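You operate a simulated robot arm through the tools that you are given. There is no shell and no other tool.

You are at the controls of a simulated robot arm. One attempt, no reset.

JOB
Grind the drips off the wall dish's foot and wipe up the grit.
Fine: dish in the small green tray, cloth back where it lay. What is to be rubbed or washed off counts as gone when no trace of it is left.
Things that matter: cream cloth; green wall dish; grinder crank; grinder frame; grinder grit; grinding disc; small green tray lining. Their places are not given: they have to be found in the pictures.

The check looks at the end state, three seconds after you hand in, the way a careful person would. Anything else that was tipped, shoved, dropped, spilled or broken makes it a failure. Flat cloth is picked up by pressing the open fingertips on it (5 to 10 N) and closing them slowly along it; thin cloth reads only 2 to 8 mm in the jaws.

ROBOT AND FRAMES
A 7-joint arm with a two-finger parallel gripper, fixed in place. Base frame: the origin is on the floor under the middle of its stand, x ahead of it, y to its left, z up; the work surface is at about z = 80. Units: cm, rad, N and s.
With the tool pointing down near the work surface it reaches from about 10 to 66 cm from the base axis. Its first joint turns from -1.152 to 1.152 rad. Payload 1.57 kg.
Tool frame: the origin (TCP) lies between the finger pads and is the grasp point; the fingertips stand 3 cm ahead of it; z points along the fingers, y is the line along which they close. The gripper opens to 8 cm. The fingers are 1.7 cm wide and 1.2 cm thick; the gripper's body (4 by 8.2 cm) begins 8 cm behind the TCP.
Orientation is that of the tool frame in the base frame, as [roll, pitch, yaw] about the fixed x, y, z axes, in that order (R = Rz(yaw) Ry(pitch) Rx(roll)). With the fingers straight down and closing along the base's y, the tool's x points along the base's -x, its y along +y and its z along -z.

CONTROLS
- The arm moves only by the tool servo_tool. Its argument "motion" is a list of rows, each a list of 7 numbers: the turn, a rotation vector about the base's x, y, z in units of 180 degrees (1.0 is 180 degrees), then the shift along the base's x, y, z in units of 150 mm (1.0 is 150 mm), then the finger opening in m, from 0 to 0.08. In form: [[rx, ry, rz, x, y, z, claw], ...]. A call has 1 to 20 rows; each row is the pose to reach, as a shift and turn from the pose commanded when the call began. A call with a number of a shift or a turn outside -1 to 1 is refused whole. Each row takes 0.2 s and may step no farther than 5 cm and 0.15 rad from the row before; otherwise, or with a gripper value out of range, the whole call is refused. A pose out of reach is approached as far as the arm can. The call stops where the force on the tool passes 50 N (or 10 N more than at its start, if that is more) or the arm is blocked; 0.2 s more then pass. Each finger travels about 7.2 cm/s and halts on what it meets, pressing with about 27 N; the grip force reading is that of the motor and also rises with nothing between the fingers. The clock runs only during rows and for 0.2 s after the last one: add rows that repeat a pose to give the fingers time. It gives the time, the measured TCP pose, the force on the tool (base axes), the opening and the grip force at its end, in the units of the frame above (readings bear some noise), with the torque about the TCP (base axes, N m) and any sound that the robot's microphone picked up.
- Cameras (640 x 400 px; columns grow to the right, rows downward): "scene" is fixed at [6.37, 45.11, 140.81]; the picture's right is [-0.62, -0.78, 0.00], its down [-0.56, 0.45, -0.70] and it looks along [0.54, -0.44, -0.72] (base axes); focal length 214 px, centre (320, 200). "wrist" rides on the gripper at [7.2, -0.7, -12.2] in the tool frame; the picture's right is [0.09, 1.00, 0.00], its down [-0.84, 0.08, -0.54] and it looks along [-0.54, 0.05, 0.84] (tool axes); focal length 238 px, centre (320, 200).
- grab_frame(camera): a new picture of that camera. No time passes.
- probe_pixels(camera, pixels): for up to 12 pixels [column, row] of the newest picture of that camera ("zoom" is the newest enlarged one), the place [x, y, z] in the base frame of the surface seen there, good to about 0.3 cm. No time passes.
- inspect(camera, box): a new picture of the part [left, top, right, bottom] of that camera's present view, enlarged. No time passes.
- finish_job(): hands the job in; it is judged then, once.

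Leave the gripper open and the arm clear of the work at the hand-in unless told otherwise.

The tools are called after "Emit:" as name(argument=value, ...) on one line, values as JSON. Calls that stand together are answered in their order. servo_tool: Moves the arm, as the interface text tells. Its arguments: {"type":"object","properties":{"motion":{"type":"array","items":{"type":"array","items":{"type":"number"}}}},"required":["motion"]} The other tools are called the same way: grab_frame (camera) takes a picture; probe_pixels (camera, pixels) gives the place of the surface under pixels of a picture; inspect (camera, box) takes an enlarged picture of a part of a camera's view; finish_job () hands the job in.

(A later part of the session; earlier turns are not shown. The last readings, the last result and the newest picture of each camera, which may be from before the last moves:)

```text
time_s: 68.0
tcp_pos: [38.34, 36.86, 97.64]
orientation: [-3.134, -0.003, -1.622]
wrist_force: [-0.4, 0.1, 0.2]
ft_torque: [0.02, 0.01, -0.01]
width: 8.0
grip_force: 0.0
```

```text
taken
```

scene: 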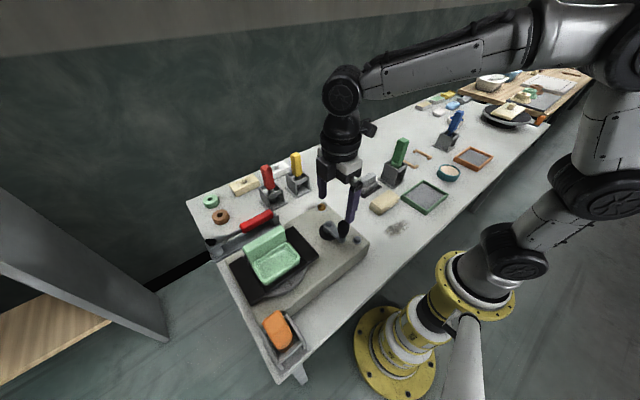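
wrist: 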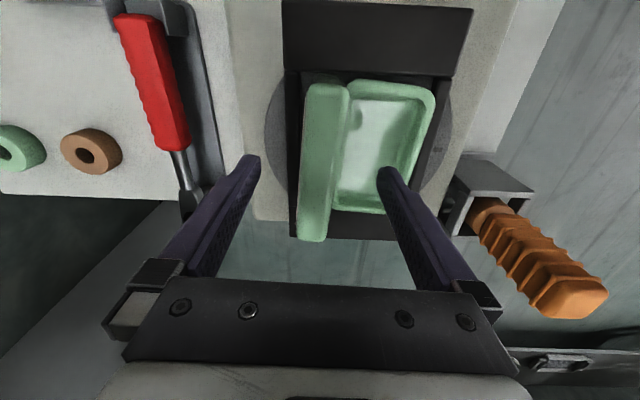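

Plate is centred between the fingers. Descend 2 cm and close gently.

Emit:
servo_tool(motion=[[0, 0, 0, 0, 0, -0.07, 0.08], [0, 0, 0, 0, 0, -0.133, 0.08], [0, 0, 0, 0, 0, -0.133, 0.06], [0, 0, 0, 0, 0, -0.133, 0.045], [0, 0, 0, 0, 0, -0.133, 0.035], [0, 0, 0, 0, 0, -0.133, 0.029], [0, 0, 0, 0, 0, -0.133, 0.025], [0, 0, 0, 0, 0, -0.133, 0.02], [0, 0, 0, 0, 0, -0.133, 0.01], [0, 0, 0, 0, 0, -0.133, 0.01], [0, 0, 0, 0, 0, -0.133, 0.01]])

```text
time_s: 70.4
tcp_pos: [38.35, 36.87, 95.65]
orientation: [-3.134, -0.001, -1.623]
wrist_force: [2.8, 1.9, 4.8]
ft_torque: [0.04, 0.51, -0.1]
width: 2.38
grip_force: 27.5
```

Gripped at 2.38 cm. Lifting slowly out of the frame.

Emit:
servo_tool(motion=[[0, 0, 0, 0, 0, 0.02, 0.01], [0, 0, 0, 0, 0, 0.05, 0.01], [0, 0, 0, 0, 0, 0.09, 0.01], [0, 0, 0, 0, 0, 0.15, 0.01], [0, 0, 0, 0, 0, 0.25, 0.01], [0, 0, 0, 0, 0, 0.35, 0.01], [0, 0, 0, 0, 0, 0.35, 0.01]])

Emit:
inspect(camera="scene", box=[225, 195, 325, 285])

```text
time_s: 72.0
tcp_pos: [38.27, 36.62, 100.77]
orientation: [-3.135, -0.003, -1.623]
wrist_force: [-0.5, -0.6, -4.1]
ft_torque: [0.0, -0.08, 0.02]
width: 2.39
grip_force: 26.9
```

```text
4.44 times, centred on (275, 240) of scene
```

zoom: 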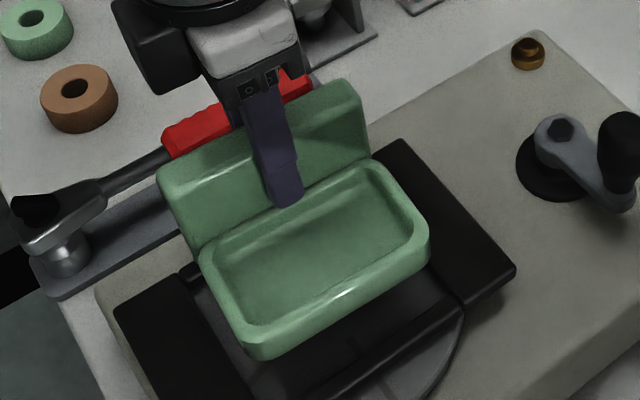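

The drips are no longer to be seen. Zooming close on the lower front edge for any remnants.

Emit:
inspect(camera="scene", box=[268, 235, 328, 280])

Emit:
grab_frame(camera="wrist")

```text
8.89 times, centred on (298, 258) of scene
```

zoom: 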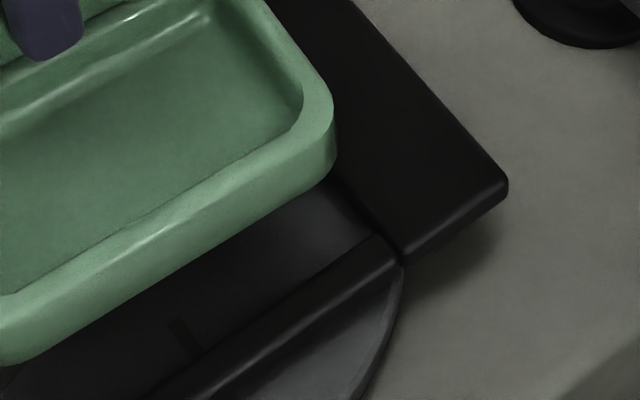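

```text
taken
```

wrist: 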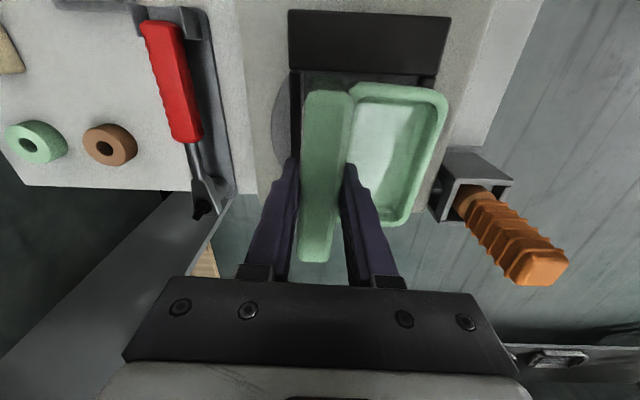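

Clean: no drips left. Next the tray. I'll probe the tall green and blue handles for the route while I'm here.

Emit:
grab_frame(camera="scene")

Emit:
probe_pixels(camera="scene", pixels=[[402, 142], [400, 160], [394, 175], [457, 114], [369, 182], [448, 168], [398, 228], [392, 222], [405, 233], [410, 226]])

```text
taken
```

scene: 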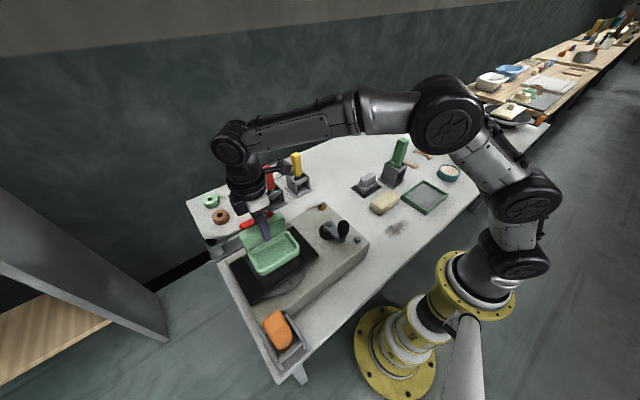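

```text
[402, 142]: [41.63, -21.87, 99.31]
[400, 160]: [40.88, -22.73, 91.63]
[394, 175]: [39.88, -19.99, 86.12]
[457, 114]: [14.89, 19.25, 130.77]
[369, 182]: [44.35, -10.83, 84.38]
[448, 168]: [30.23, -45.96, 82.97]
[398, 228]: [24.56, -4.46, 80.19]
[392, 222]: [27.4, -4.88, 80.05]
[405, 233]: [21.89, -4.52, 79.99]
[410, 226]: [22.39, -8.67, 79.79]
```

Green handle stands at (41.5,-22.3), top 99.3: I stay at x≤36 and z≈106. First leg: rise 5 cm, straighten yaw, move -y 15 cm.

Emit:
servo_tool(motion=[[0, 0, 0.005, 0, 0, 0.17, 0.01], [0, 0, 0.01, 0, -0.1, 0.33, 0.01], [0, 0, 0.0167, 0, -0.3, 0.35, 0.01], [0, 0, 0.0167, 0, -0.5, 0.35, 0.01], [0, 0, 0.0167, -0.02, -0.7, 0.35, 0.01], [0, 0, 0.0167, -0.04, -0.87, 0.35, 0.01], [0, 0, 0.0167, -0.06, -1.0, 0.35, 0.01]])

Emit:
servo_tool(motion=[[0, 0, 0, -0.04, -0.2, 0, 0.01], [0, 0, 0, -0.08, -0.4, 0, 0.01], [0, 0, 0, -0.12, -0.6, 0, 0.01], [0, 0, 0, -0.16, -0.8, 0, 0.01], [0, 0, 0, -0.2, -1.0, 0, 0.01]])

Emit:
servo_tool(motion=[[0, 0, 0, -0.04, -0.2, 0, 0.01], [0, 0, 0, -0.08, -0.4, 0, 0.01], [0, 0, 0, -0.12, -0.6, 0, 0.01], [0, 0, 0, -0.16, -0.8, 0, 0.01], [0, 0, 0, -0.2, -1.0, 0, 0.01], [0, 0, 0, -0.2, -1.0, 0, 0.01]])

```text
time_s: 73.6
tcp_pos: [37.47, 21.73, 106.13]
orientation: [-3.135, -0.003, -1.569]
wrist_force: [0.5, 0.3, -3.2]
ft_torque: [0.08, -0.12, -0.01]
width: 2.39
grip_force: 27.3
```

```text
time_s: 74.8
tcp_pos: [34.74, 6.71, 105.86]
orientation: [-3.135, -0.002, -1.57]
wrist_force: [0.3, -0.1, -4.1]
ft_torque: [0.02, -0.11, 0.0]
width: 2.38
grip_force: 27.2
```

```text
time_s: 76.2
tcp_pos: [31.57, -8.3, 106.31]
orientation: [-3.134, -0.001, -1.568]
wrist_force: [-0.8, -0.1, -3.7]
ft_torque: [-0.04, -0.08, 0.0]
width: 2.36
grip_force: 27.4
```

Carried safely to (31.5,-8.3,106). Next move to y≈-21 and look at the tray from the wrist camera and the scene.

Emit:
servo_tool(motion=[[0, 0, 0, 0, -0.2, 0, 0.01], [0, 0, 0, 0, -0.4, 0, 0.01], [0, 0, 0, 0, -0.6, 0, 0.01], [0, 0, 0, 0, -0.8, 0, 0.01], [0, 0, 0, 0, -0.85, 0, 0.01], [0, 0, 0, 0, -0.85, 0, 0.01]])

Emit:
grab_frame(camera="wrist")

Emit:
inspect(camera="scene", box=[370, 140, 470, 240])

```text
time_s: 77.6
tcp_pos: [31.39, -21.03, 106.01]
orientation: [-3.135, -0.003, -1.569]
wrist_force: [0.3, -0.5, -3.9]
ft_torque: [0.03, -0.1, 0.01]
width: 2.38
grip_force: 26.9
```

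```text
taken
```

wrist: 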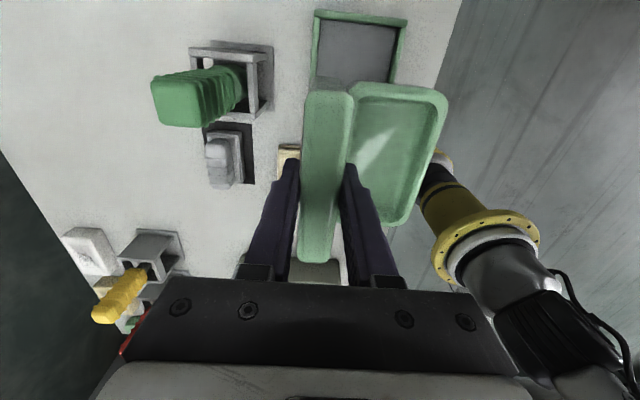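

```text
4.00 times, centred on (420, 190) of scene
```

zoom: 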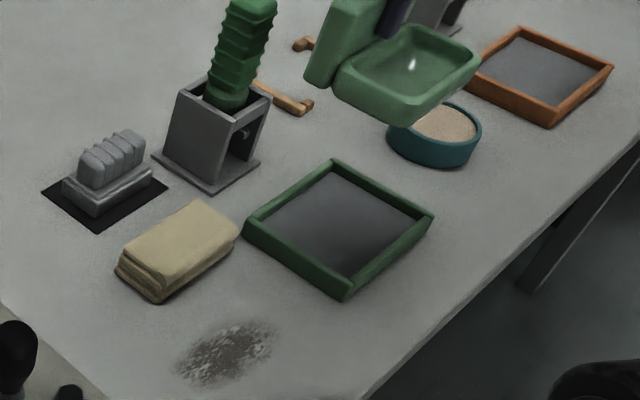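

I see the tray's far part at wrist (312–406, 10–85). Zooming and probing inner/outer rim positions.

Emit:
inspect(camera="wrist", box=[296, 0, 424, 90])

Emit:
probe_pixels(camera="zoom", pixels=[[75, 200], [90, 200], [105, 200], [125, 200], [440, 200], [455, 200], [468, 200], [480, 200], [280, 60], [280, 85], [280, 110], [280, 140]])

```text
4.44 times, centred on (360, 45) of wrist
```

zoom: 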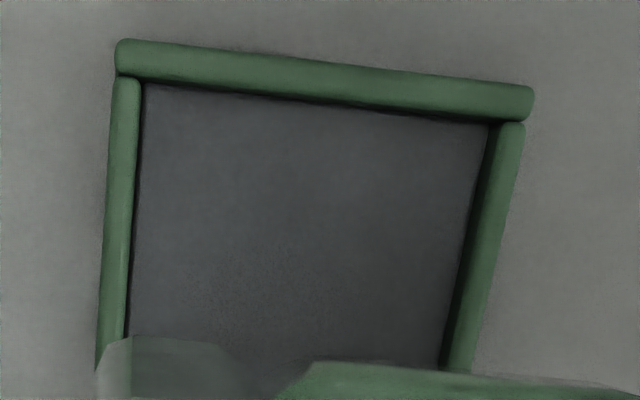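

```text
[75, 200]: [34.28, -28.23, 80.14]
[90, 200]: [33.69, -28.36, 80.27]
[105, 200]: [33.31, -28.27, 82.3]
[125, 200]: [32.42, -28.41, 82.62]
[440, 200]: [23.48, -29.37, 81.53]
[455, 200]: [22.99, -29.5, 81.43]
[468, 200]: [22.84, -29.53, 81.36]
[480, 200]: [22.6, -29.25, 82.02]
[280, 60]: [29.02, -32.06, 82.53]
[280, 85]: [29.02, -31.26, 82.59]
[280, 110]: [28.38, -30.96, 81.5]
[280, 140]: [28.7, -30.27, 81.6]
```

The tray inside looks about 9.4–9.7 wide in x (22.5–32.2) and ~13.4 in y, so the dish (≈9.2 × 11) fits as I'm holding it, with small x clearance. I'll check the tray's yaw with a closer scene zoom.

Emit:
inspect(camera="scene", box=[396, 174, 456, 218])

Emit:
probe_pixels(camera="zoom", pixels=[[80, 240], [130, 195], [180, 152], [230, 110], [420, 70], [500, 115], [580, 165], [600, 190], [520, 260], [440, 320], [300, 360], [150, 300]])

```text
9.09 times, centred on (426, 196) of scene
```

zoom: 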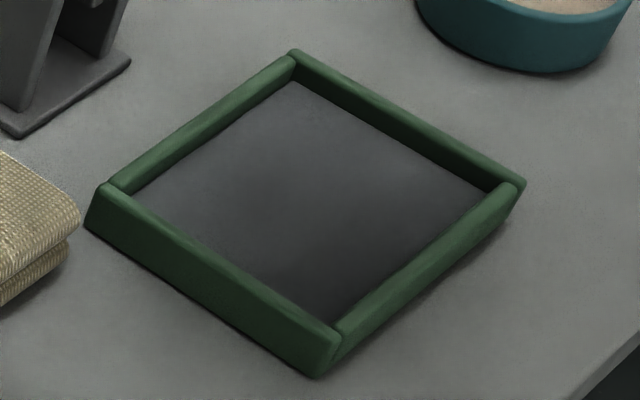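

```text
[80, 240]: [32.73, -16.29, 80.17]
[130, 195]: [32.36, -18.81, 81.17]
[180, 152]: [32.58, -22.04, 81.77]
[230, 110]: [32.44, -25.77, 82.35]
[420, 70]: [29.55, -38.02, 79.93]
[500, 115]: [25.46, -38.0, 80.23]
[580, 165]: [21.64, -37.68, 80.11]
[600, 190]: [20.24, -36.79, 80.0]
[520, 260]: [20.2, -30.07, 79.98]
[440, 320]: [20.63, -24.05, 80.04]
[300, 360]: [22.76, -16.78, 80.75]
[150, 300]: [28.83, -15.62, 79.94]
```

Emit:
probe_pixels(camera="zoom", pixels=[[120, 185], [145, 167], [170, 149], [195, 131], [220, 112], [245, 94], [270, 76], [285, 65], [130, 182], [180, 146], [230, 110], [280, 74]])

Emit:
probe_pixels(camera="zoom", pixels=[[345, 338], [370, 315], [395, 292], [420, 270], [445, 247], [470, 225], [490, 206], [505, 193], [355, 325], [405, 280], [455, 235], [495, 198]])

```text
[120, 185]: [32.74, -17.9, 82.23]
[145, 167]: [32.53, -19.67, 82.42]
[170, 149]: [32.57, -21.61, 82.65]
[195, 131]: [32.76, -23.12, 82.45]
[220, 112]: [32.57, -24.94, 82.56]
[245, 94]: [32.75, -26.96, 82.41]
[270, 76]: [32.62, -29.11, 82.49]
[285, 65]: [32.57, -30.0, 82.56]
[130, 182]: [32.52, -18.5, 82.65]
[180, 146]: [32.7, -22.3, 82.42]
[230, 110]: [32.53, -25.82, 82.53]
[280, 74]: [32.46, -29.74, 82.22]
```

```text
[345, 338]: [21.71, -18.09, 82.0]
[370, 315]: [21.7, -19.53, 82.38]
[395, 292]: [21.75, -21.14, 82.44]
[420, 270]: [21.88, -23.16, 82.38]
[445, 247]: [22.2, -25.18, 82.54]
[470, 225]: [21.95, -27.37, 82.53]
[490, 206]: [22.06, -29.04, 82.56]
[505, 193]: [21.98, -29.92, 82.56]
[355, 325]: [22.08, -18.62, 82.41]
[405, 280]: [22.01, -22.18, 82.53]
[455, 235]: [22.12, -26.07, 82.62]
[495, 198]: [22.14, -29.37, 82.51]
```

The tray is square to the axes; rim centres at x≈32.6 and 21.95, so inside ≈22.45–32.1, centre ≈27.3; y inside ≈-17.8..-31.1, centre ≈-24.45. Target TCP (30.74,-24.45). Lowering to z≈92 (dish bottom ≈85.6).

Emit:
servo_tool(motion=[[0, 0.001, 0, -0.02, -0.1, -0.05, 0.01], [0, 0.0021, 0, -0.044, -0.227, -0.2, 0.01], [0, 0.0021, 0, -0.044, -0.227, -0.4, 0.01], [0, 0.0021, 0, -0.044, -0.227, -0.6, 0.01], [0, 0.0021, 0, -0.044, -0.227, -0.78, 0.01], [0, 0.0021, 0, -0.044, -0.227, -0.88, 0.01], [0, 0.0021, 0, -0.044, -0.227, -0.93, 0.01], [0, 0.0021, 0, -0.044, -0.227, -0.93, 0.01]])

Emit:
inspect(camera="scene", box=[380, 160, 470, 230])

Emit:
grab_frame(camera="wrist")

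```text
time_s: 79.4
tcp_pos: [30.56, -24.39, 92.17]
orientation: [3.14, -0.002, -1.569]
wrist_force: [-0.1, -0.6, -3.5]
ft_torque: [0.02, -0.06, 0.03]
width: 2.38
grip_force: 27.4
```

```text
5.71 times, centred on (425, 195) of scene
```

zoom: 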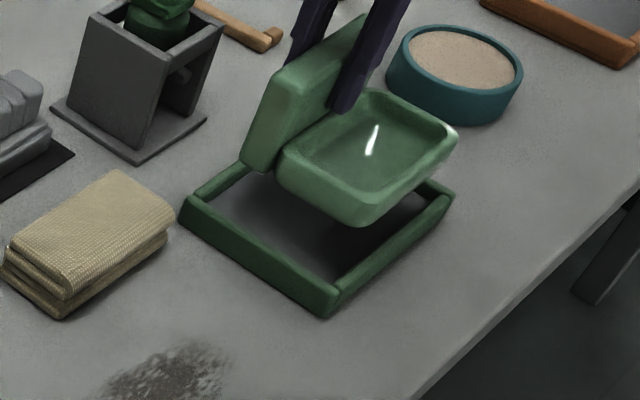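

```text
taken
```

wrist: 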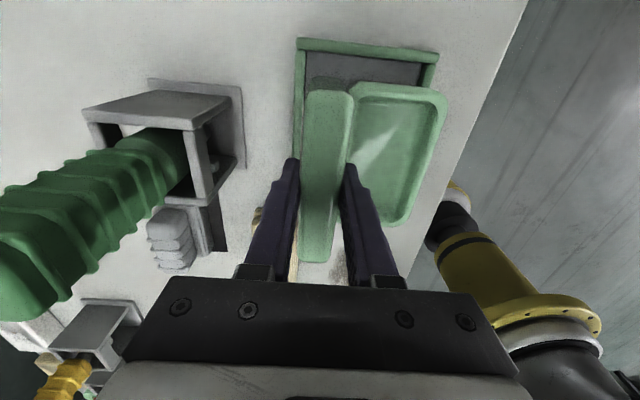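

Hovering right over the tray. Lowering 2.5 cm so the dish bottom is just above the rim, then comparing edges.

Emit:
servo_tool(motion=[[0, 0, 0, 0, 0, -0.06, 0.01], [0, 0, 0, 0, 0, -0.12, 0.01], [0, 0, 0, 0, 0, -0.167, 0.01], [0, 0, 0, 0, 0, -0.167, 0.01]])

Emit:
inspect(camera="scene", box=[396, 170, 456, 220])

Emit:
inspect(camera="wrist", box=[280, 20, 460, 140])

```text
time_s: 80.4
tcp_pos: [30.86, -24.29, 89.7]
orientation: [3.141, -0.002, -1.57]
wrist_force: [1.1, 0.0, -3.7]
ft_torque: [0.0, -0.14, -0.02]
width: 2.37
grip_force: 26.5
```

```text
8.00 times, centred on (426, 195) of scene
```

zoom: 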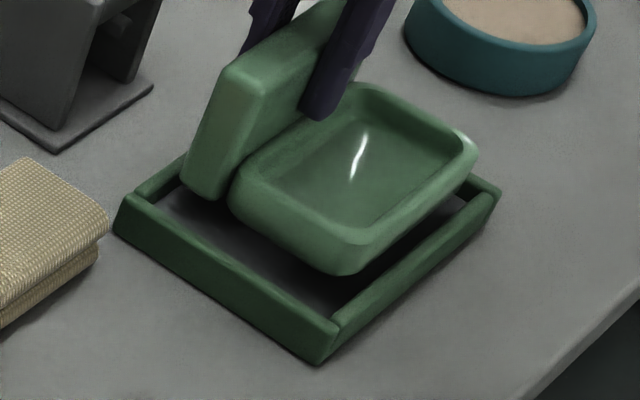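

```text
3.33 times, centred on (370, 80) of wrist
```

zoom: 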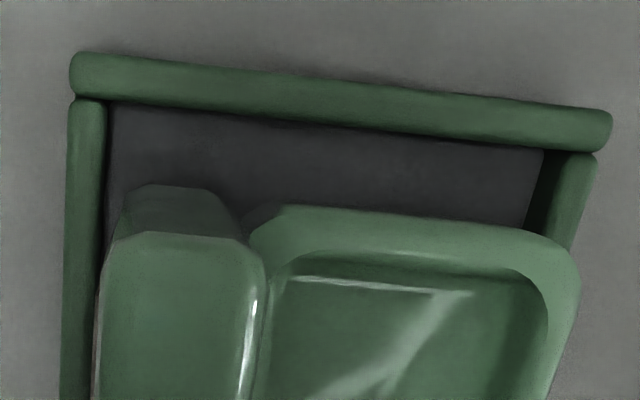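

Both side gaps look about 0.35 cm: well centred. Lowering 1.4 cm.

Emit:
servo_tool(motion=[[0, 0, 0, 0, 0, -0.03, 0.01], [0, 0, 0, 0, 0, -0.06, 0.01], [0, 0, 0, 0, 0, -0.09, 0.01], [0, 0, 0, 0, 0, -0.09, 0.01]])

Emit:
inspect(camera="scene", box=[396, 170, 456, 220])

```text
time_s: 81.4
tcp_pos: [30.79, -24.45, 88.3]
orientation: [-3.141, -0.001, -1.569]
wrist_force: [0.0, 0.5, -3.8]
ft_torque: [0.03, -0.14, 0.01]
width: 2.38
grip_force: 26.6
```

```text
8.00 times, centred on (426, 195) of scene
```

zoom: 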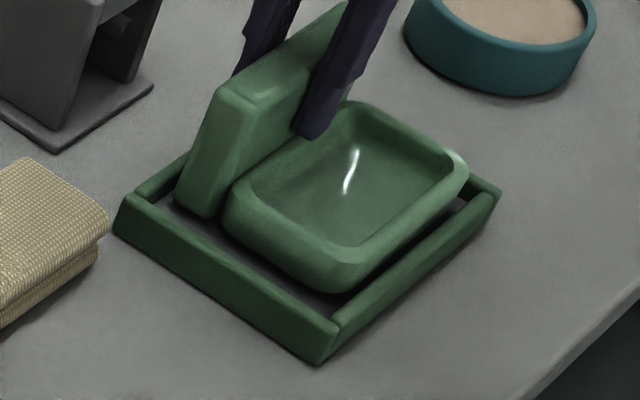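

It's inside the rim with no contact yet. Lowering in 0.1 cm steps.

Emit:
servo_tool(motion=[[0, 0, 0, 0, 0, -0.01, 0.01], [0, 0, 0, 0, 0, -0.018, 0.01], [0, 0, 0, 0, 0, -0.018, 0.01]])

```text
time_s: 82.2
tcp_pos: [30.86, -24.26, 88.11]
orientation: [-3.141, -0.001, -1.569]
wrist_force: [0.2, 0.2, -4.1]
ft_torque: [-0.01, -0.1, -0.02]
width: 2.37
grip_force: 27.2
```

Emit:
servo_tool(motion=[[0, 0, 0, 0, 0, -0.007, 0.01], [0, 0, 0, 0, 0, -0.012, 0.01], [0, 0, 0, 0, 0, -0.012, 0.01]])

```text
time_s: 83.0
tcp_pos: [30.83, -24.32, 87.91]
orientation: [-3.141, -0.002, -1.57]
wrist_force: [-2.8, 1.4, 6.0]
ft_torque: [0.68, 0.18, 0.11]
width: 2.39
grip_force: 26.7
```

Contact (force now +6 N upward): the dish rests on the lining. Opening slowly to 4.6 cm.

Emit:
servo_tool(motion=[[0, 0, 0, 0, 0, 0.003, 0.02], [0, 0, 0, 0, 0, 0.003, 0.026], [0, 0, 0, 0, 0, 0.003, 0.03], [0, 0, 0, 0, 0, 0.003, 0.038], [0, 0, 0, 0, 0, 0.003, 0.046], [0, 0, 0, 0, 0, 0.003, 0.046]])

Emit:
inspect(camera="scene", box=[396, 170, 456, 220])

Emit:
grab_frame(camera="wrist")

```text
time_s: 84.4
tcp_pos: [30.93, -24.39, 87.9]
orientation: [3.141, -0.002, -1.57]
wrist_force: [0.7, -0.5, 0.5]
ft_torque: [0.03, 0.0, -0.01]
width: 4.59
grip_force: 0.0
```

```text
8.00 times, centred on (426, 195) of scene
```

zoom: 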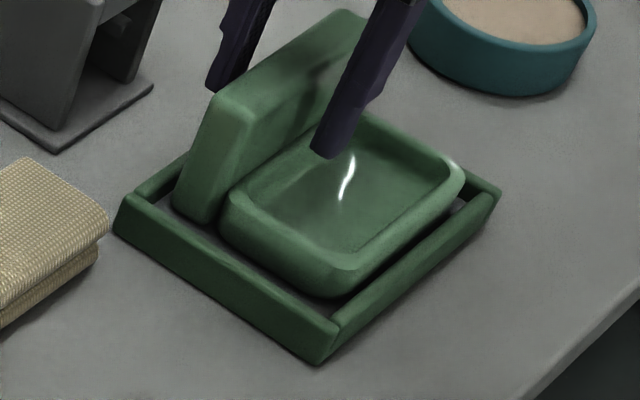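

```text
taken
```

wrist: 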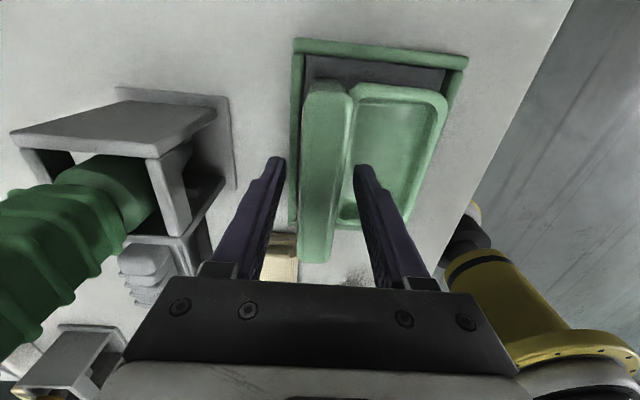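

The dish is sitting flat in the tray. Raising straight up.

Emit:
servo_tool(motion=[[0, 0, 0, 0, 0, 0.1, 0.046], [0, 0, 0, 0, 0, 0.25, 0.046], [0, 0, 0, 0, 0, 0.5, 0.046], [0, 0, 0, 0, 0, 0.75, 0.046], [0, 0, 0, 0, 0, 0.95, 0.046], [0, 0, 0, 0, 0, 0.95, 0.06]])

Emit:
inspect(camera="scene", box=[340, 170, 460, 250])

```text
time_s: 85.8
tcp_pos: [30.66, -24.52, 102.13]
orientation: [-3.141, -0.001, -1.57]
wrist_force: [-0.2, 0.5, 0.4]
ft_torque: [-0.02, 0.01, -0.02]
width: 6.01
grip_force: 0.1
```

```text
5.00 times, centred on (400, 210) of scene
```

zoom: 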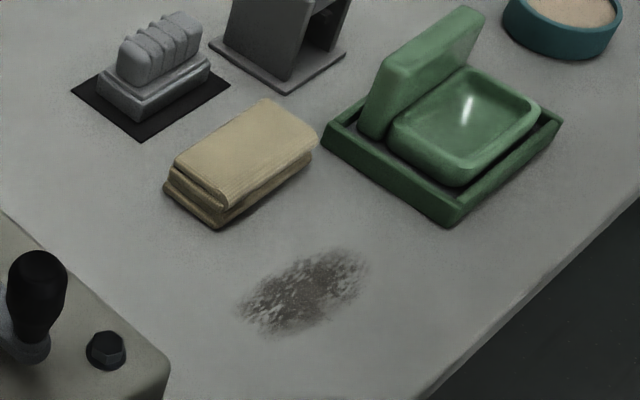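

Dish done. Now the cloth: a folded stack, about (34,-9). I'll move over it for a close look.

Emit:
servo_tool(motion=[[0, 0, 0, 0, 0.2, 0, 0.08], [0, 0, 0, 0, 0.4, 0, 0.08], [0, 0, 0, 0.04, 0.6, 0, 0.08], [0, 0, 0, 0.12, 0.8, 0, 0.08], [0, 0, 0, 0.2, 1.0, 0, 0.08], [0, 0, 0, 0.2, 1.0, 0, 0.08]])

Emit:
grab_frame(camera="wrist")

```text
time_s: 87.2
tcp_pos: [33.81, -9.28, 102.27]
orientation: [3.141, -0.003, -1.569]
wrist_force: [0.3, -0.3, -0.1]
ft_torque: [0.0, 0.0, 0.01]
width: 8.01
grip_force: 0.1
```

```text
taken
```

wrist: 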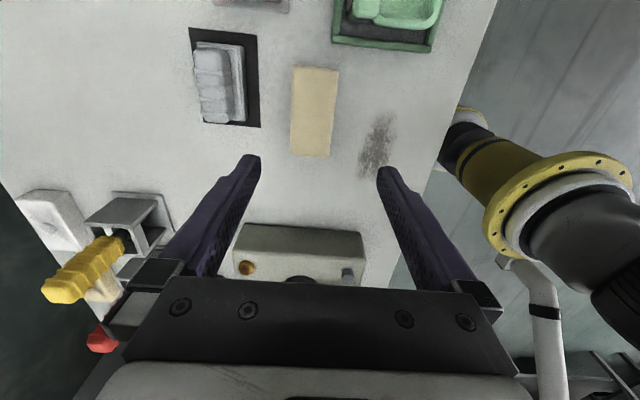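

Emit:
inspect(camera="wrist", box=[260, 40, 420, 190])

Emit:
probe_pixels(camera="zoom", pixels=[[195, 80], [300, 85], [190, 190], [285, 195], [185, 305], [270, 310], [240, 190], [235, 320], [180, 190], [300, 195], [310, 60], [190, 62]])

Emit:
probe_pixels(camera="zoom", pixels=[[430, 200], [480, 200], [380, 240], [480, 195], [430, 300], [380, 350], [460, 340], [415, 365], [470, 250], [375, 330], [450, 180], [400, 300]])

```text
2.67 times, centred on (340, 115) of wrist
```

zoom: 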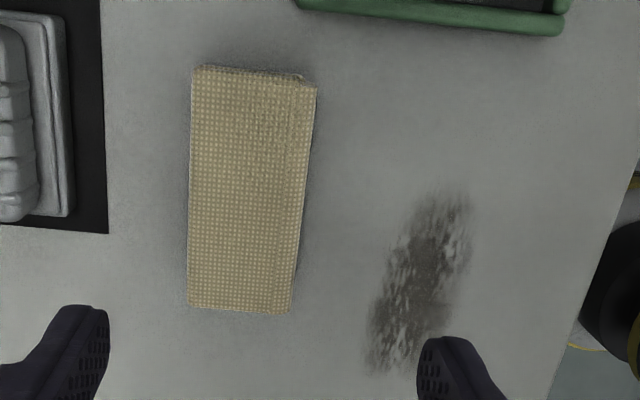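

```text
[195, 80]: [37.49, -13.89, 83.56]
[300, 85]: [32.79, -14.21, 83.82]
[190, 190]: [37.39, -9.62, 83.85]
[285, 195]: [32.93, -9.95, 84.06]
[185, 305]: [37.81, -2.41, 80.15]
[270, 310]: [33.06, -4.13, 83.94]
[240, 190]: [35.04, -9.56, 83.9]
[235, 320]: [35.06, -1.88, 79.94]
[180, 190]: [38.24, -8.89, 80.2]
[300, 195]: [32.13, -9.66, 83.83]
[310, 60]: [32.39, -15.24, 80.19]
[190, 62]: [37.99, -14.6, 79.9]
```

```text
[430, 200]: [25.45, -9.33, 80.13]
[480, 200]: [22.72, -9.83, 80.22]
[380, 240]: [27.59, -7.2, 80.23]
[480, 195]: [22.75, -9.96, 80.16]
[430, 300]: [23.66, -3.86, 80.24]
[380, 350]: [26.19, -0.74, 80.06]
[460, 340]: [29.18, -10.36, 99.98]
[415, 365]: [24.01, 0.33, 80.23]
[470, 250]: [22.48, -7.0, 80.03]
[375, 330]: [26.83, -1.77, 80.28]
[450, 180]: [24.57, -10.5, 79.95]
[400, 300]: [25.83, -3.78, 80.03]
```

Cloth: x 32.15–37.45, y -14.3..-3.9, top z≈83.9, aligned with the axes, centre (34.8,-9.1). Grit patch: roughly x 22.5–27.5, y -10.5..0.5. I'll descend over the cloth to z≈90 first with the fingers straddling it in x.

Emit:
servo_tool(motion=[[0, 0, 0, 0.03, 0.01, -0.1, 0.075], [0, 0, 0, 0.067, 0.017, -0.3, 0.075], [0, 0, 0, 0.067, 0.017, -0.5, 0.075], [0, 0, 0, 0.067, 0.017, -0.7, 0.075], [0, 0, 0, 0.067, 0.017, -0.8, 0.075], [0, 0, 0, 0.067, 0.017, -0.8, 0.075]])

Emit:
grab_frame(camera="wrist")

```text
time_s: 88.6
tcp_pos: [34.65, -9.16, 90.01]
orientation: [-3.14, 0.0, -1.569]
wrist_force: [0.0, -0.2, -0.6]
ft_torque: [-0.03, -0.02, -0.01]
width: 7.49
grip_force: 0.1
```

```text
taken
```

wrist: 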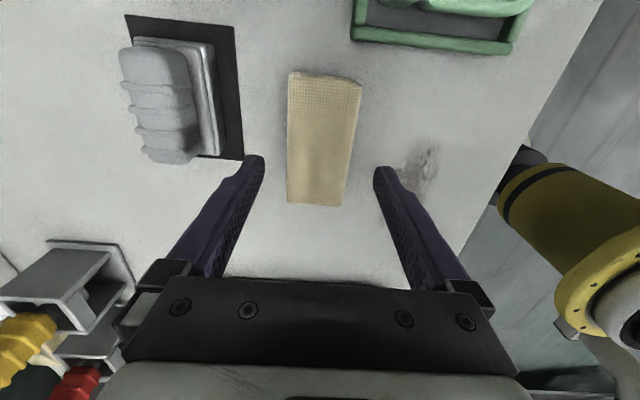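

The cloth lies centrally between the fingers. Descending to z≈84.0 (tips ~1 cm above the table).

Emit:
servo_tool(motion=[[0, 0, 0, 0, 0, -0.12, 0.075], [0, 0, 0, 0, 0, -0.24, 0.075], [0, 0, 0, 0, 0, -0.34, 0.075], [0, 0, 0, 0, 0, -0.4, 0.075], [0, 0, 0, 0, 0, -0.4, 0.075]])

Emit:
inspect(camera="wrist", box=[200, 60, 440, 260])

Emit:
inspect(camera="scene", box=[345, 165, 425, 225])

```text
time_s: 89.8
tcp_pos: [34.69, -9.1, 84.04]
orientation: [-3.14, 0.0, -1.569]
wrist_force: [0.5, -0.7, -0.8]
ft_torque: [0.0, 0.0, 0.03]
width: 7.47
grip_force: 0.1
```

```text
2.00 times, centred on (320, 160) of wrist
```

zoom: 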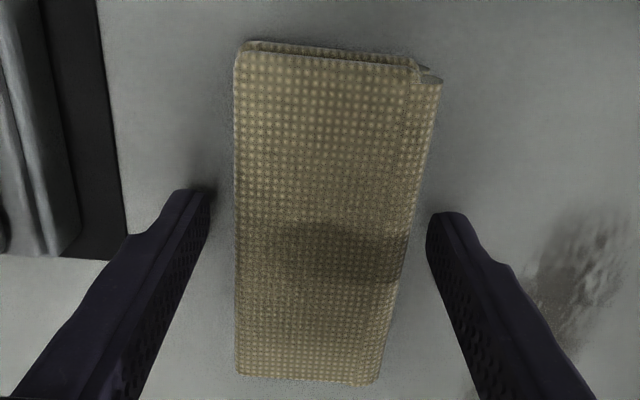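

```text
6.67 times, centred on (385, 195) of scene
```

zoom: 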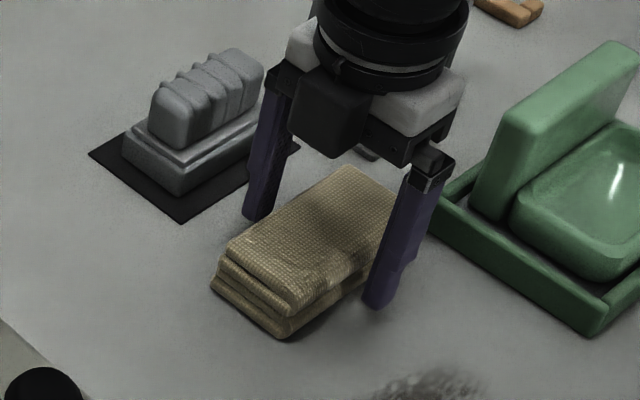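

Good straddle. Closing slowly on the cloth's long sides.

Emit:
servo_tool(motion=[[0, 0, 0, 0, 0, 0, 0.066], [0, 0, 0, 0, 0, 0, 0.06], [0, 0, 0, 0, 0, 0, 0.056], [0, 0, 0, 0, 0, 0, 0.053], [0, 0, 0, 0, 0, 0, 0.05], [0, 0, 0, 0, 0, 0, 0.047], [0, 0, 0, 0, 0, 0, 0.047]])

Emit:
inspect(camera="wrist", box=[200, 60, 440, 260])

```text
time_s: 91.4
tcp_pos: [34.89, -9.08, 84.21]
orientation: [3.141, -0.001, -1.567]
wrist_force: [0.4, -0.3, 1.1]
ft_torque: [0.0, -0.01, 0.0]
width: 5.4
grip_force: 27.2
```

```text
2.00 times, centred on (320, 160) of wrist
```

zoom: 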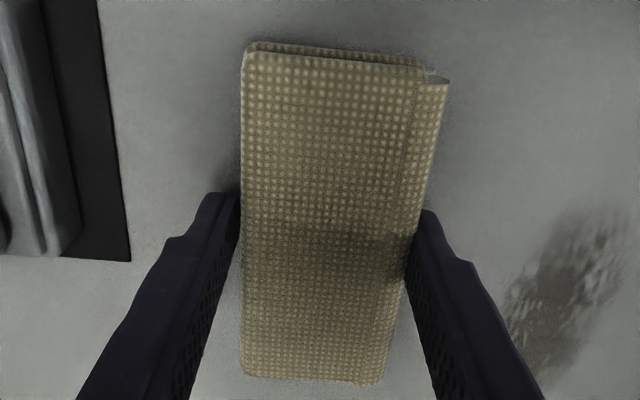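

Gripped at 5.4 cm; it behaves as a firm pad. Lifting 3 cm to check.

Emit:
servo_tool(motion=[[0, 0, 0, 0, 0, 0.05, 0.045], [0, 0, 0, 0, 0, 0.12, 0.045], [0, 0, 0, 0, 0, 0.2, 0.045], [0, 0, 0, 0, 0, 0.2, 0.045]])

Emit:
inspect(camera="scene", box=[345, 165, 425, 245])

```text
time_s: 92.4
tcp_pos: [34.76, -9.0, 87.08]
orientation: [-3.141, 0.0, -1.569]
wrist_force: [-0.3, 0.1, -0.6]
ft_torque: [-0.01, 0.01, -0.03]
width: 5.43
grip_force: 26.7
```

```text
5.00 times, centred on (385, 205) of scene
```

zoom: 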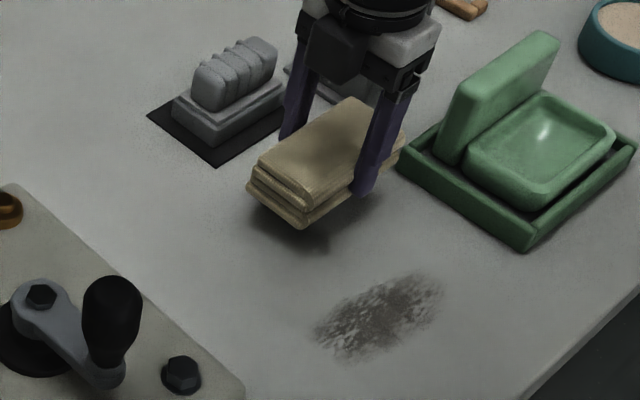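

The whole folded cloth is held. Now mapping the grit patch boundary precisely in this zoom.

Emit:
probe_pixels(camera="zoom", pixels=[[310, 330], [318, 350], [345, 365], [390, 355], [430, 320], [445, 295], [438, 275], [410, 272], [370, 285], [335, 310], [378, 320], [320, 330]])

Emit:
inspect(camera="scene", box=[370, 210, 430, 250])

```text
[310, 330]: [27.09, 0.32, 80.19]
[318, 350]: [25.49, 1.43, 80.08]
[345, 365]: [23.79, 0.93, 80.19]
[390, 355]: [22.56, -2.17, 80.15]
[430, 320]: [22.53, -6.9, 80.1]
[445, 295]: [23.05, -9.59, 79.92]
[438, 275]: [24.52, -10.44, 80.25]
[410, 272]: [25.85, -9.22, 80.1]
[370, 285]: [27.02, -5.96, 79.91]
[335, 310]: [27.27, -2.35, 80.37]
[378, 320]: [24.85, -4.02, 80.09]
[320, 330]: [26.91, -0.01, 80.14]
```

```text
10.00 times, centred on (400, 230) of scene
```

zoom: 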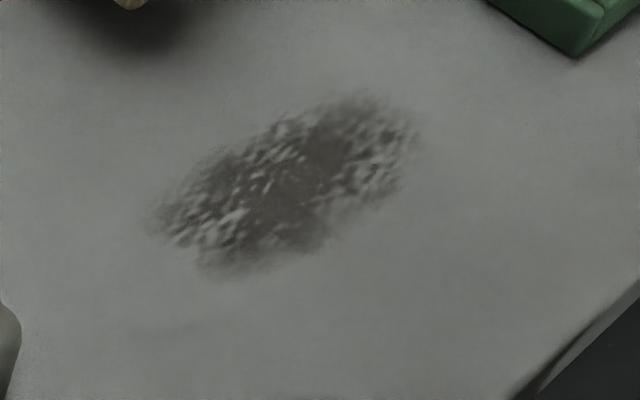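

Grit: x≈22.5–27.2, y≈-10.4..1.4. I'll take the cloth to its +x side (29.8,-5.5), and lower close to the table.

Emit:
servo_tool(motion=[[0, 0, 0, -0.1, 0.08, 0, 0.045], [0, 0, 0, -0.22, 0.16, 0, 0.045], [0, 0, 0, -0.333, 0.24, 0, 0.045], [0, 0, 0, -0.333, 0.24, -0.08, 0.045], [0, 0, 0, -0.333, 0.24, -0.16, 0.045], [0, 0, 0, -0.333, 0.24, -0.19, 0.045], [0, 0, 0, -0.333, 0.24, -0.19, 0.045]])

```text
time_s: 94.0
tcp_pos: [29.72, -5.48, 84.31]
orientation: [-3.14, -0.002, -1.57]
wrist_force: [-1.0, 0.6, -1.0]
ft_torque: [0.02, 0.01, -0.01]
width: 5.37
grip_force: 27.5
```

Not touching yet. Lowering in tiny steps until I feel ~5–8 N.

Emit:
servo_tool(motion=[[0, 0, 0, 0, 0, -0.006, 0.045], [0, 0, 0, 0, 0, -0.012, 0.045], [0, 0, 0, 0, 0, -0.012, 0.045]])

```text
time_s: 94.8
tcp_pos: [29.69, -5.43, 84.1]
orientation: [-3.14, -0.002, -1.568]
wrist_force: [-6.4, 9.1, 26.0]
ft_torque: [0.25, 0.39, 0.01]
width: 5.42
grip_force: 27.1
```

26 N – a little too hard. Easing up 0.07 cm.

Emit:
servo_tool(motion=[[0, 0, 0, 0, 0, 0.005, 0.045], [0, 0, 0, 0, 0, 0.005, 0.045]])

```text
time_s: 95.4
tcp_pos: [29.79, -5.55, 84.05]
orientation: [-3.14, -0.002, -1.569]
wrist_force: [-3.9, 6.8, 20.3]
ft_torque: [0.15, 0.2, -0.04]
width: 5.4
grip_force: 26.5
```

Easing up a bit more (to ~9 N) and making the first stroke toward -x, slowly.

Emit:
servo_tool(motion=[[0, 0, 0, 0, 0, 0.009, 0.045], [0, 0, 0, -0.08, 0, 0.009, 0.045], [0, 0, 0, -0.17, 0, 0.009, 0.045], [0, 0, 0, -0.26, 0, 0.009, 0.045], [0, 0, 0, -0.35, 0, 0.009, 0.045], [0, 0, 0, -0.44, 0, 0.009, 0.045], [0, 0, 0, -0.53, 0, 0.009, 0.045], [0, 0, 0, -0.583, 0, 0.009, 0.045]])

Emit:
inspect(camera="scene", box=[345, 165, 425, 245])

```text
time_s: 97.2
tcp_pos: [20.93, -5.62, 84.2]
orientation: [-3.142, -0.003, -1.569]
wrist_force: [-0.1, 0.9, -0.8]
ft_torque: [-0.01, -0.03, -0.03]
width: 5.41
grip_force: 27.4
```

```text
5.00 times, centred on (385, 205) of scene
```

zoom: 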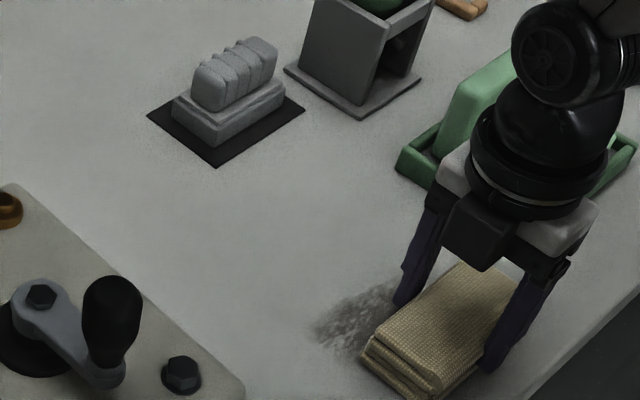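

No contact now (force ≈ -0.8 N), so the grit is still there. Lowering 0.1 cm here and reading again.

Emit:
servo_tool(motion=[[0, 0, 0, 0, 0, -0.004, 0.045], [0, 0, 0, 0, 0, -0.007, 0.045], [0, 0, 0, 0, 0, -0.007, 0.045]])

```text
time_s: 98.0
tcp_pos: [21.0, -5.62, 84.13]
orientation: [3.141, -0.001, -1.57]
wrist_force: [-4.0, -1.9, 9.1]
ft_torque: [-0.07, 0.09, -0.03]
width: 5.42
grip_force: 27.0
```

9 N: good pressure. Stroking back +x and again -x at this height.

Emit:
servo_tool(motion=[[0, 0, 0, 0.07, 0, 0, 0.045], [0, 0, 0, 0.14, 0, 0, 0.045], [0, 0, 0, 0.22, 0, 0, 0.045], [0, 0, 0, 0.3, 0, 0, 0.045], [0, 0, 0, 0.38, 0, 0, 0.045], [0, 0, 0, 0.46, 0, 0, 0.045], [0, 0, 0, 0.54, 0, 0, 0.045], [0, 0, 0, 0.58, 0, 0, 0.045]])

Emit:
inspect(camera="scene", box=[345, 165, 425, 245])

```text
time_s: 99.8
tcp_pos: [29.69, -5.52, 84.13]
orientation: [3.14, -0.001, -1.569]
wrist_force: [0.8, -0.3, -0.4]
ft_torque: [0.02, -0.03, 0.01]
width: 5.43
grip_force: 26.3
```

```text
5.00 times, centred on (385, 205) of scene
```

zoom: 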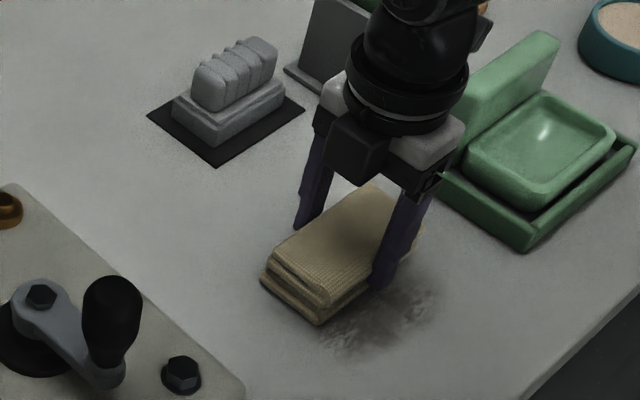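

The grit is getting fainter. Contact was lost at the end, so I lower 0.1 cm here and check the force again.

Emit:
servo_tool(motion=[[0, 0, 0, 0, 0, -0.004, 0.045], [0, 0, 0, 0, 0, -0.008, 0.045], [0, 0, 0, 0, 0, -0.008, 0.045]])

```text
time_s: 100.6
tcp_pos: [29.65, -5.59, 84.05]
orientation: [-3.141, -0.002, -1.57]
wrist_force: [-9.4, 1.8, 27.0]
ft_torque: [0.11, 0.39, 0.01]
width: 5.42
grip_force: 26.7
```

27 N there, ~9 N at x=21 for a slightly higher command: the contact height slopes a little. I'll stroke with a linear height correction, then shift +2 cm in y for the way back.

Emit:
servo_tool(motion=[[0, 0, 0, 0, 0, 0.003, 0.045], [0, 0, 0, -0.08, 0, 0.0036, 0.045], [0, 0, 0, -0.16, 0, 0.0042, 0.045], [0, 0, 0, -0.25, 0, 0.0048, 0.045], [0, 0, 0, -0.33, 0, 0.0054, 0.045], [0, 0, 0, -0.41, 0, 0.006, 0.045], [0, 0, 0, -0.5, 0, 0.0066, 0.045], [0, 0, 0, -0.58, 0, 0.0073, 0.045], [0, 0, 0, -0.58, 0.07, 0.0073, 0.045], [0, 0, 0, -0.58, 0.133, 0.0073, 0.045], [0, 0, 0, -0.5, 0.133, 0.0066, 0.045], [0, 0, 0, -0.41, 0.133, 0.006, 0.045], [0, 0, 0, -0.33, 0.133, 0.0054, 0.045], [0, 0, 0, -0.25, 0.133, 0.0048, 0.045], [0, 0, 0, -0.16, 0.133, 0.0042, 0.045], [0, 0, 0, -0.08, 0.133, 0.0036, 0.045], [0, 0, 0, 0, 0.133, 0.003, 0.045], [0, 0, 0, 0, 0.133, 0.003, 0.045]])

Emit:
inspect(camera="scene", box=[345, 165, 425, 245])

```text
time_s: 104.4
tcp_pos: [29.77, -3.62, 84.1]
orientation: [-3.14, 0.0, -1.569]
wrist_force: [-1.4, -0.4, 1.9]
ft_torque: [-0.01, 0.06, 0.03]
width: 5.42
grip_force: 26.8
```

```text
5.00 times, centred on (385, 205) of scene
```

zoom: 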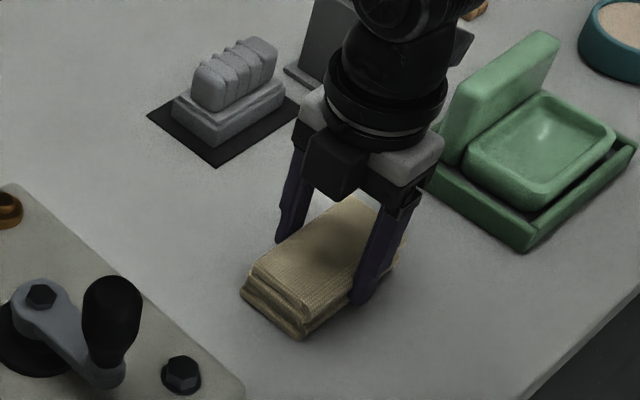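

The patch looks almost gone. Zooming to look for faint remnants.

Emit:
inspect(camera="scene", box=[370, 205, 430, 250])

```text
8.89 times, centred on (400, 228) of scene
```

zoom: 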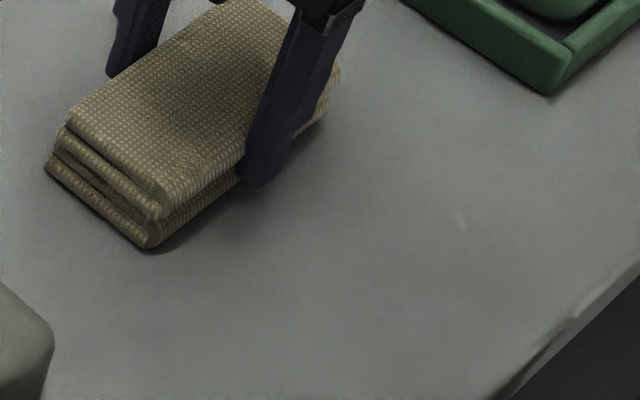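

A faint light speck at zoom (460,220). I'll probe it and do another full pair of passes to be thorough.

Emit:
probe_pixels(camera="zoom", pixels=[[460, 220], [300, 250], [560, 350]])

Emit:
servo_tool(motion=[[0, 0, 0, 0, 0, -0.003, 0.045], [0, 0, 0, -0.08, 0, -0.0024, 0.045], [0, 0, 0, -0.16, 0, -0.0018, 0.045], [0, 0, 0, -0.25, 0, -0.0012, 0.045], [0, 0, 0, -0.33, 0, -0.0006, 0.045], [0, 0, 0, -0.41, 0, 0, 0.045], [0, 0, 0, -0.5, 0, 0.0006, 0.045], [0, 0, 0, -0.6, 0, 0.0013, 0.045], [0, 0, 0, -0.6, -0.09, 0.0013, 0.045], [0, 0, 0, -0.6, -0.19, 0.0013, 0.045], [0, 0, 0, -0.5, -0.19, 0.0006, 0.045], [0, 0, 0, -0.41, -0.19, 0, 0.045], [0, 0, 0, -0.33, -0.19, -0.0006, 0.045], [0, 0, 0, -0.25, -0.19, -0.0012, 0.045], [0, 0, 0, -0.16, -0.19, -0.0018, 0.045], [0, 0, 0, -0.08, -0.19, -0.0024, 0.045], [0, 0, 0, 0.04, -0.19, -0.003, 0.045], [0, 0, 0, 0.04, -0.19, -0.003, 0.045]])

Emit:
inspect(camera="scene", box=[370, 205, 430, 250])

```text
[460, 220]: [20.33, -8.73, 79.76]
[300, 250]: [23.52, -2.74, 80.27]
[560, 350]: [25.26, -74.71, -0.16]
```

```text
time_s: 108.2
tcp_pos: [30.24, -6.43, 84.17]
orientation: [3.139, -0.002, -1.568]
wrist_force: [-5.2, 0.0, 11.2]
ft_torque: [0.01, 0.12, 0.06]
width: 5.42
grip_force: 27.0
```

```text
8.89 times, centred on (400, 228) of scene
```

zoom: 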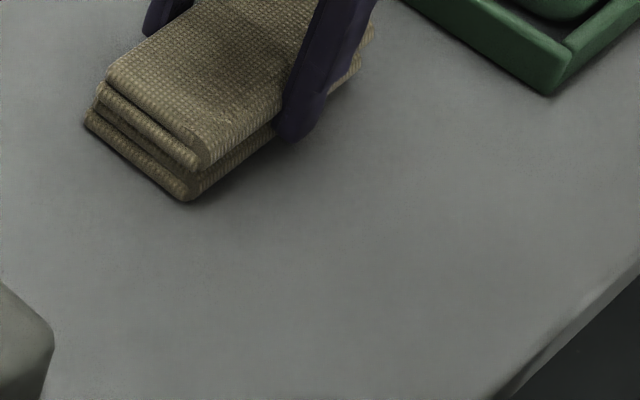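

The table is clean there. Lifting 3 cm and checking everything, including the grinder disc, for any other grit.

Emit:
servo_tool(motion=[[0, 0, 0, 0, 0, 0.06, 0.045], [0, 0, 0, 0, 0, 0.13, 0.045], [0, 0, 0, 0, 0, 0.2, 0.045], [0, 0, 0, 0, 0, 0.2, 0.045]])

Emit:
inspect(camera="scene", box=[345, 175, 445, 250])

Emit:
inspect(camera="scene", box=[210, 190, 380, 320])

```text
time_s: 109.2
tcp_pos: [30.34, -6.36, 87.06]
orientation: [3.14, -0.001, -1.569]
wrist_force: [1.0, -0.5, -0.8]
ft_torque: [0.03, -0.01, 0.01]
width: 5.43
grip_force: 27.2
```

```text
5.33 times, centred on (395, 212) of scene
```

zoom: 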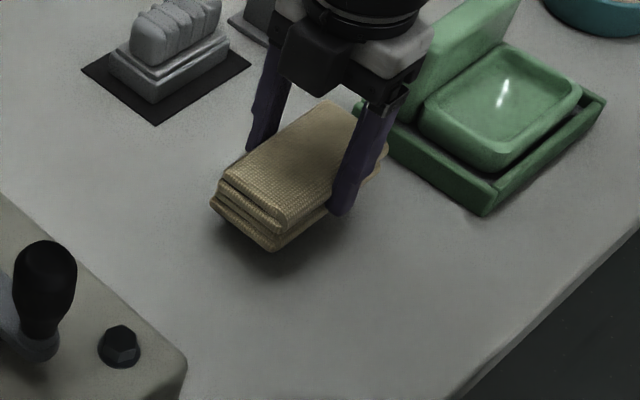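

```text
3.08 times, centred on (295, 255) of scene
```

zoom: 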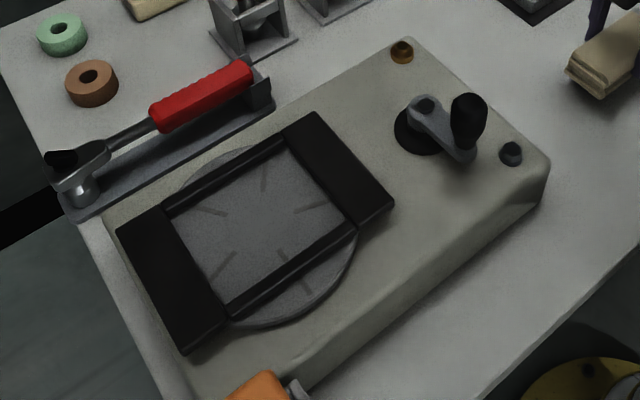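

The grinder is clean. Checking the wiped area with the wrist camera too.

Emit:
grab_frame(camera="wrist")

Emit:
inspect(camera="wrist", box=[380, 40, 600, 280])

```text
taken
```

wrist: 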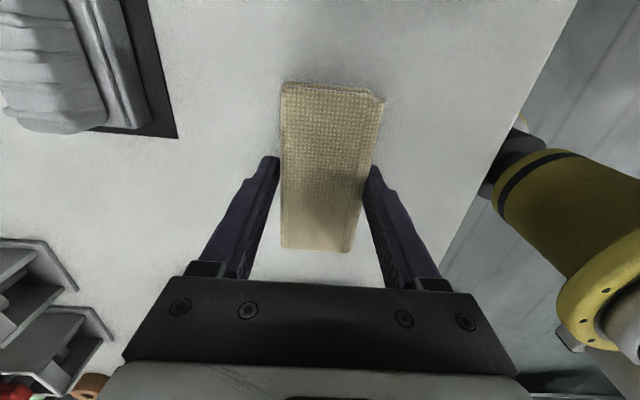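

```text
1.67 times, centred on (490, 160) of wrist
```

zoom: 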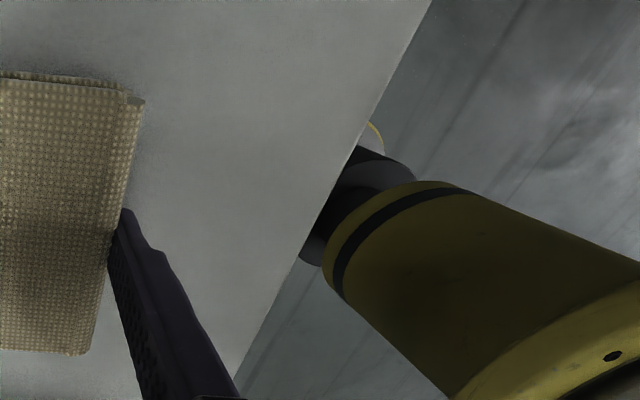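

All clean. Now returning the cloth to where it lay: TCP about (34.95,-9.13) (the grip had nudged it 0.17 cm), first laterally, then down to just above contact.

Emit:
servo_tool(motion=[[0, 0, 0, 0.1, -0.06, 0, 0.045], [0, 0, 0, 0.2, -0.12, 0, 0.045], [0, 0, 0, 0.306, -0.182, 0, 0.045], [0, 0, 0, 0.306, -0.182, -0.07, 0.045], [0, 0, 0, 0.306, -0.182, -0.14, 0.045], [0, 0, 0, 0.306, -0.182, -0.183, 0.045], [0, 0, 0, 0.306, -0.182, -0.183, 0.045]])

Emit:
inspect(camera="scene", box=[345, 165, 425, 225])

```text
time_s: 110.8
tcp_pos: [35.13, -8.96, 84.36]
orientation: [3.141, -0.002, -1.569]
wrist_force: [-0.6, -0.6, -1.0]
ft_torque: [0.03, -0.01, -0.02]
width: 5.43
grip_force: 27.4
```

```text
6.67 times, centred on (385, 195) of scene
```

zoom: 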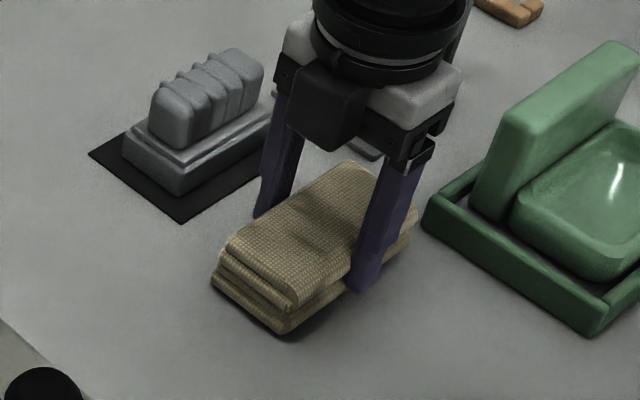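

It matches the original picture (corners (212,288), (285,338)). Lowering the last 0.2 cm in small steps.

Emit:
servo_tool(motion=[[0, 0, 0, 0, 0, -0.005, 0.045], [0, 0, 0, 0, 0, -0.01, 0.045], [0, 0, 0, 0, 0, -0.013, 0.045], [0, 0, 0, 0, 0, -0.013, 0.045]])

```text
time_s: 111.8
tcp_pos: [35.08, -9.17, 83.98]
orientation: [-3.141, -0.004, -1.568]
wrist_force: [0.3, 0.7, -0.9]
ft_torque: [0.03, 0.02, -0.02]
width: 5.43
grip_force: 27.0
```

Not touching yet; 0.1 cm more.

Emit:
servo_tool(motion=[[0, 0, 0, 0, 0, -0.004, 0.045], [0, 0, 0, 0, 0, -0.008, 0.045], [0, 0, 0, 0, 0, -0.008, 0.045]])

```text
time_s: 112.6
tcp_pos: [35.02, -9.19, 84.08]
orientation: [3.141, -0.001, -1.568]
wrist_force: [-0.6, -0.4, 1.7]
ft_torque: [-0.04, 0.03, -0.01]
width: 5.42
grip_force: 26.8
```

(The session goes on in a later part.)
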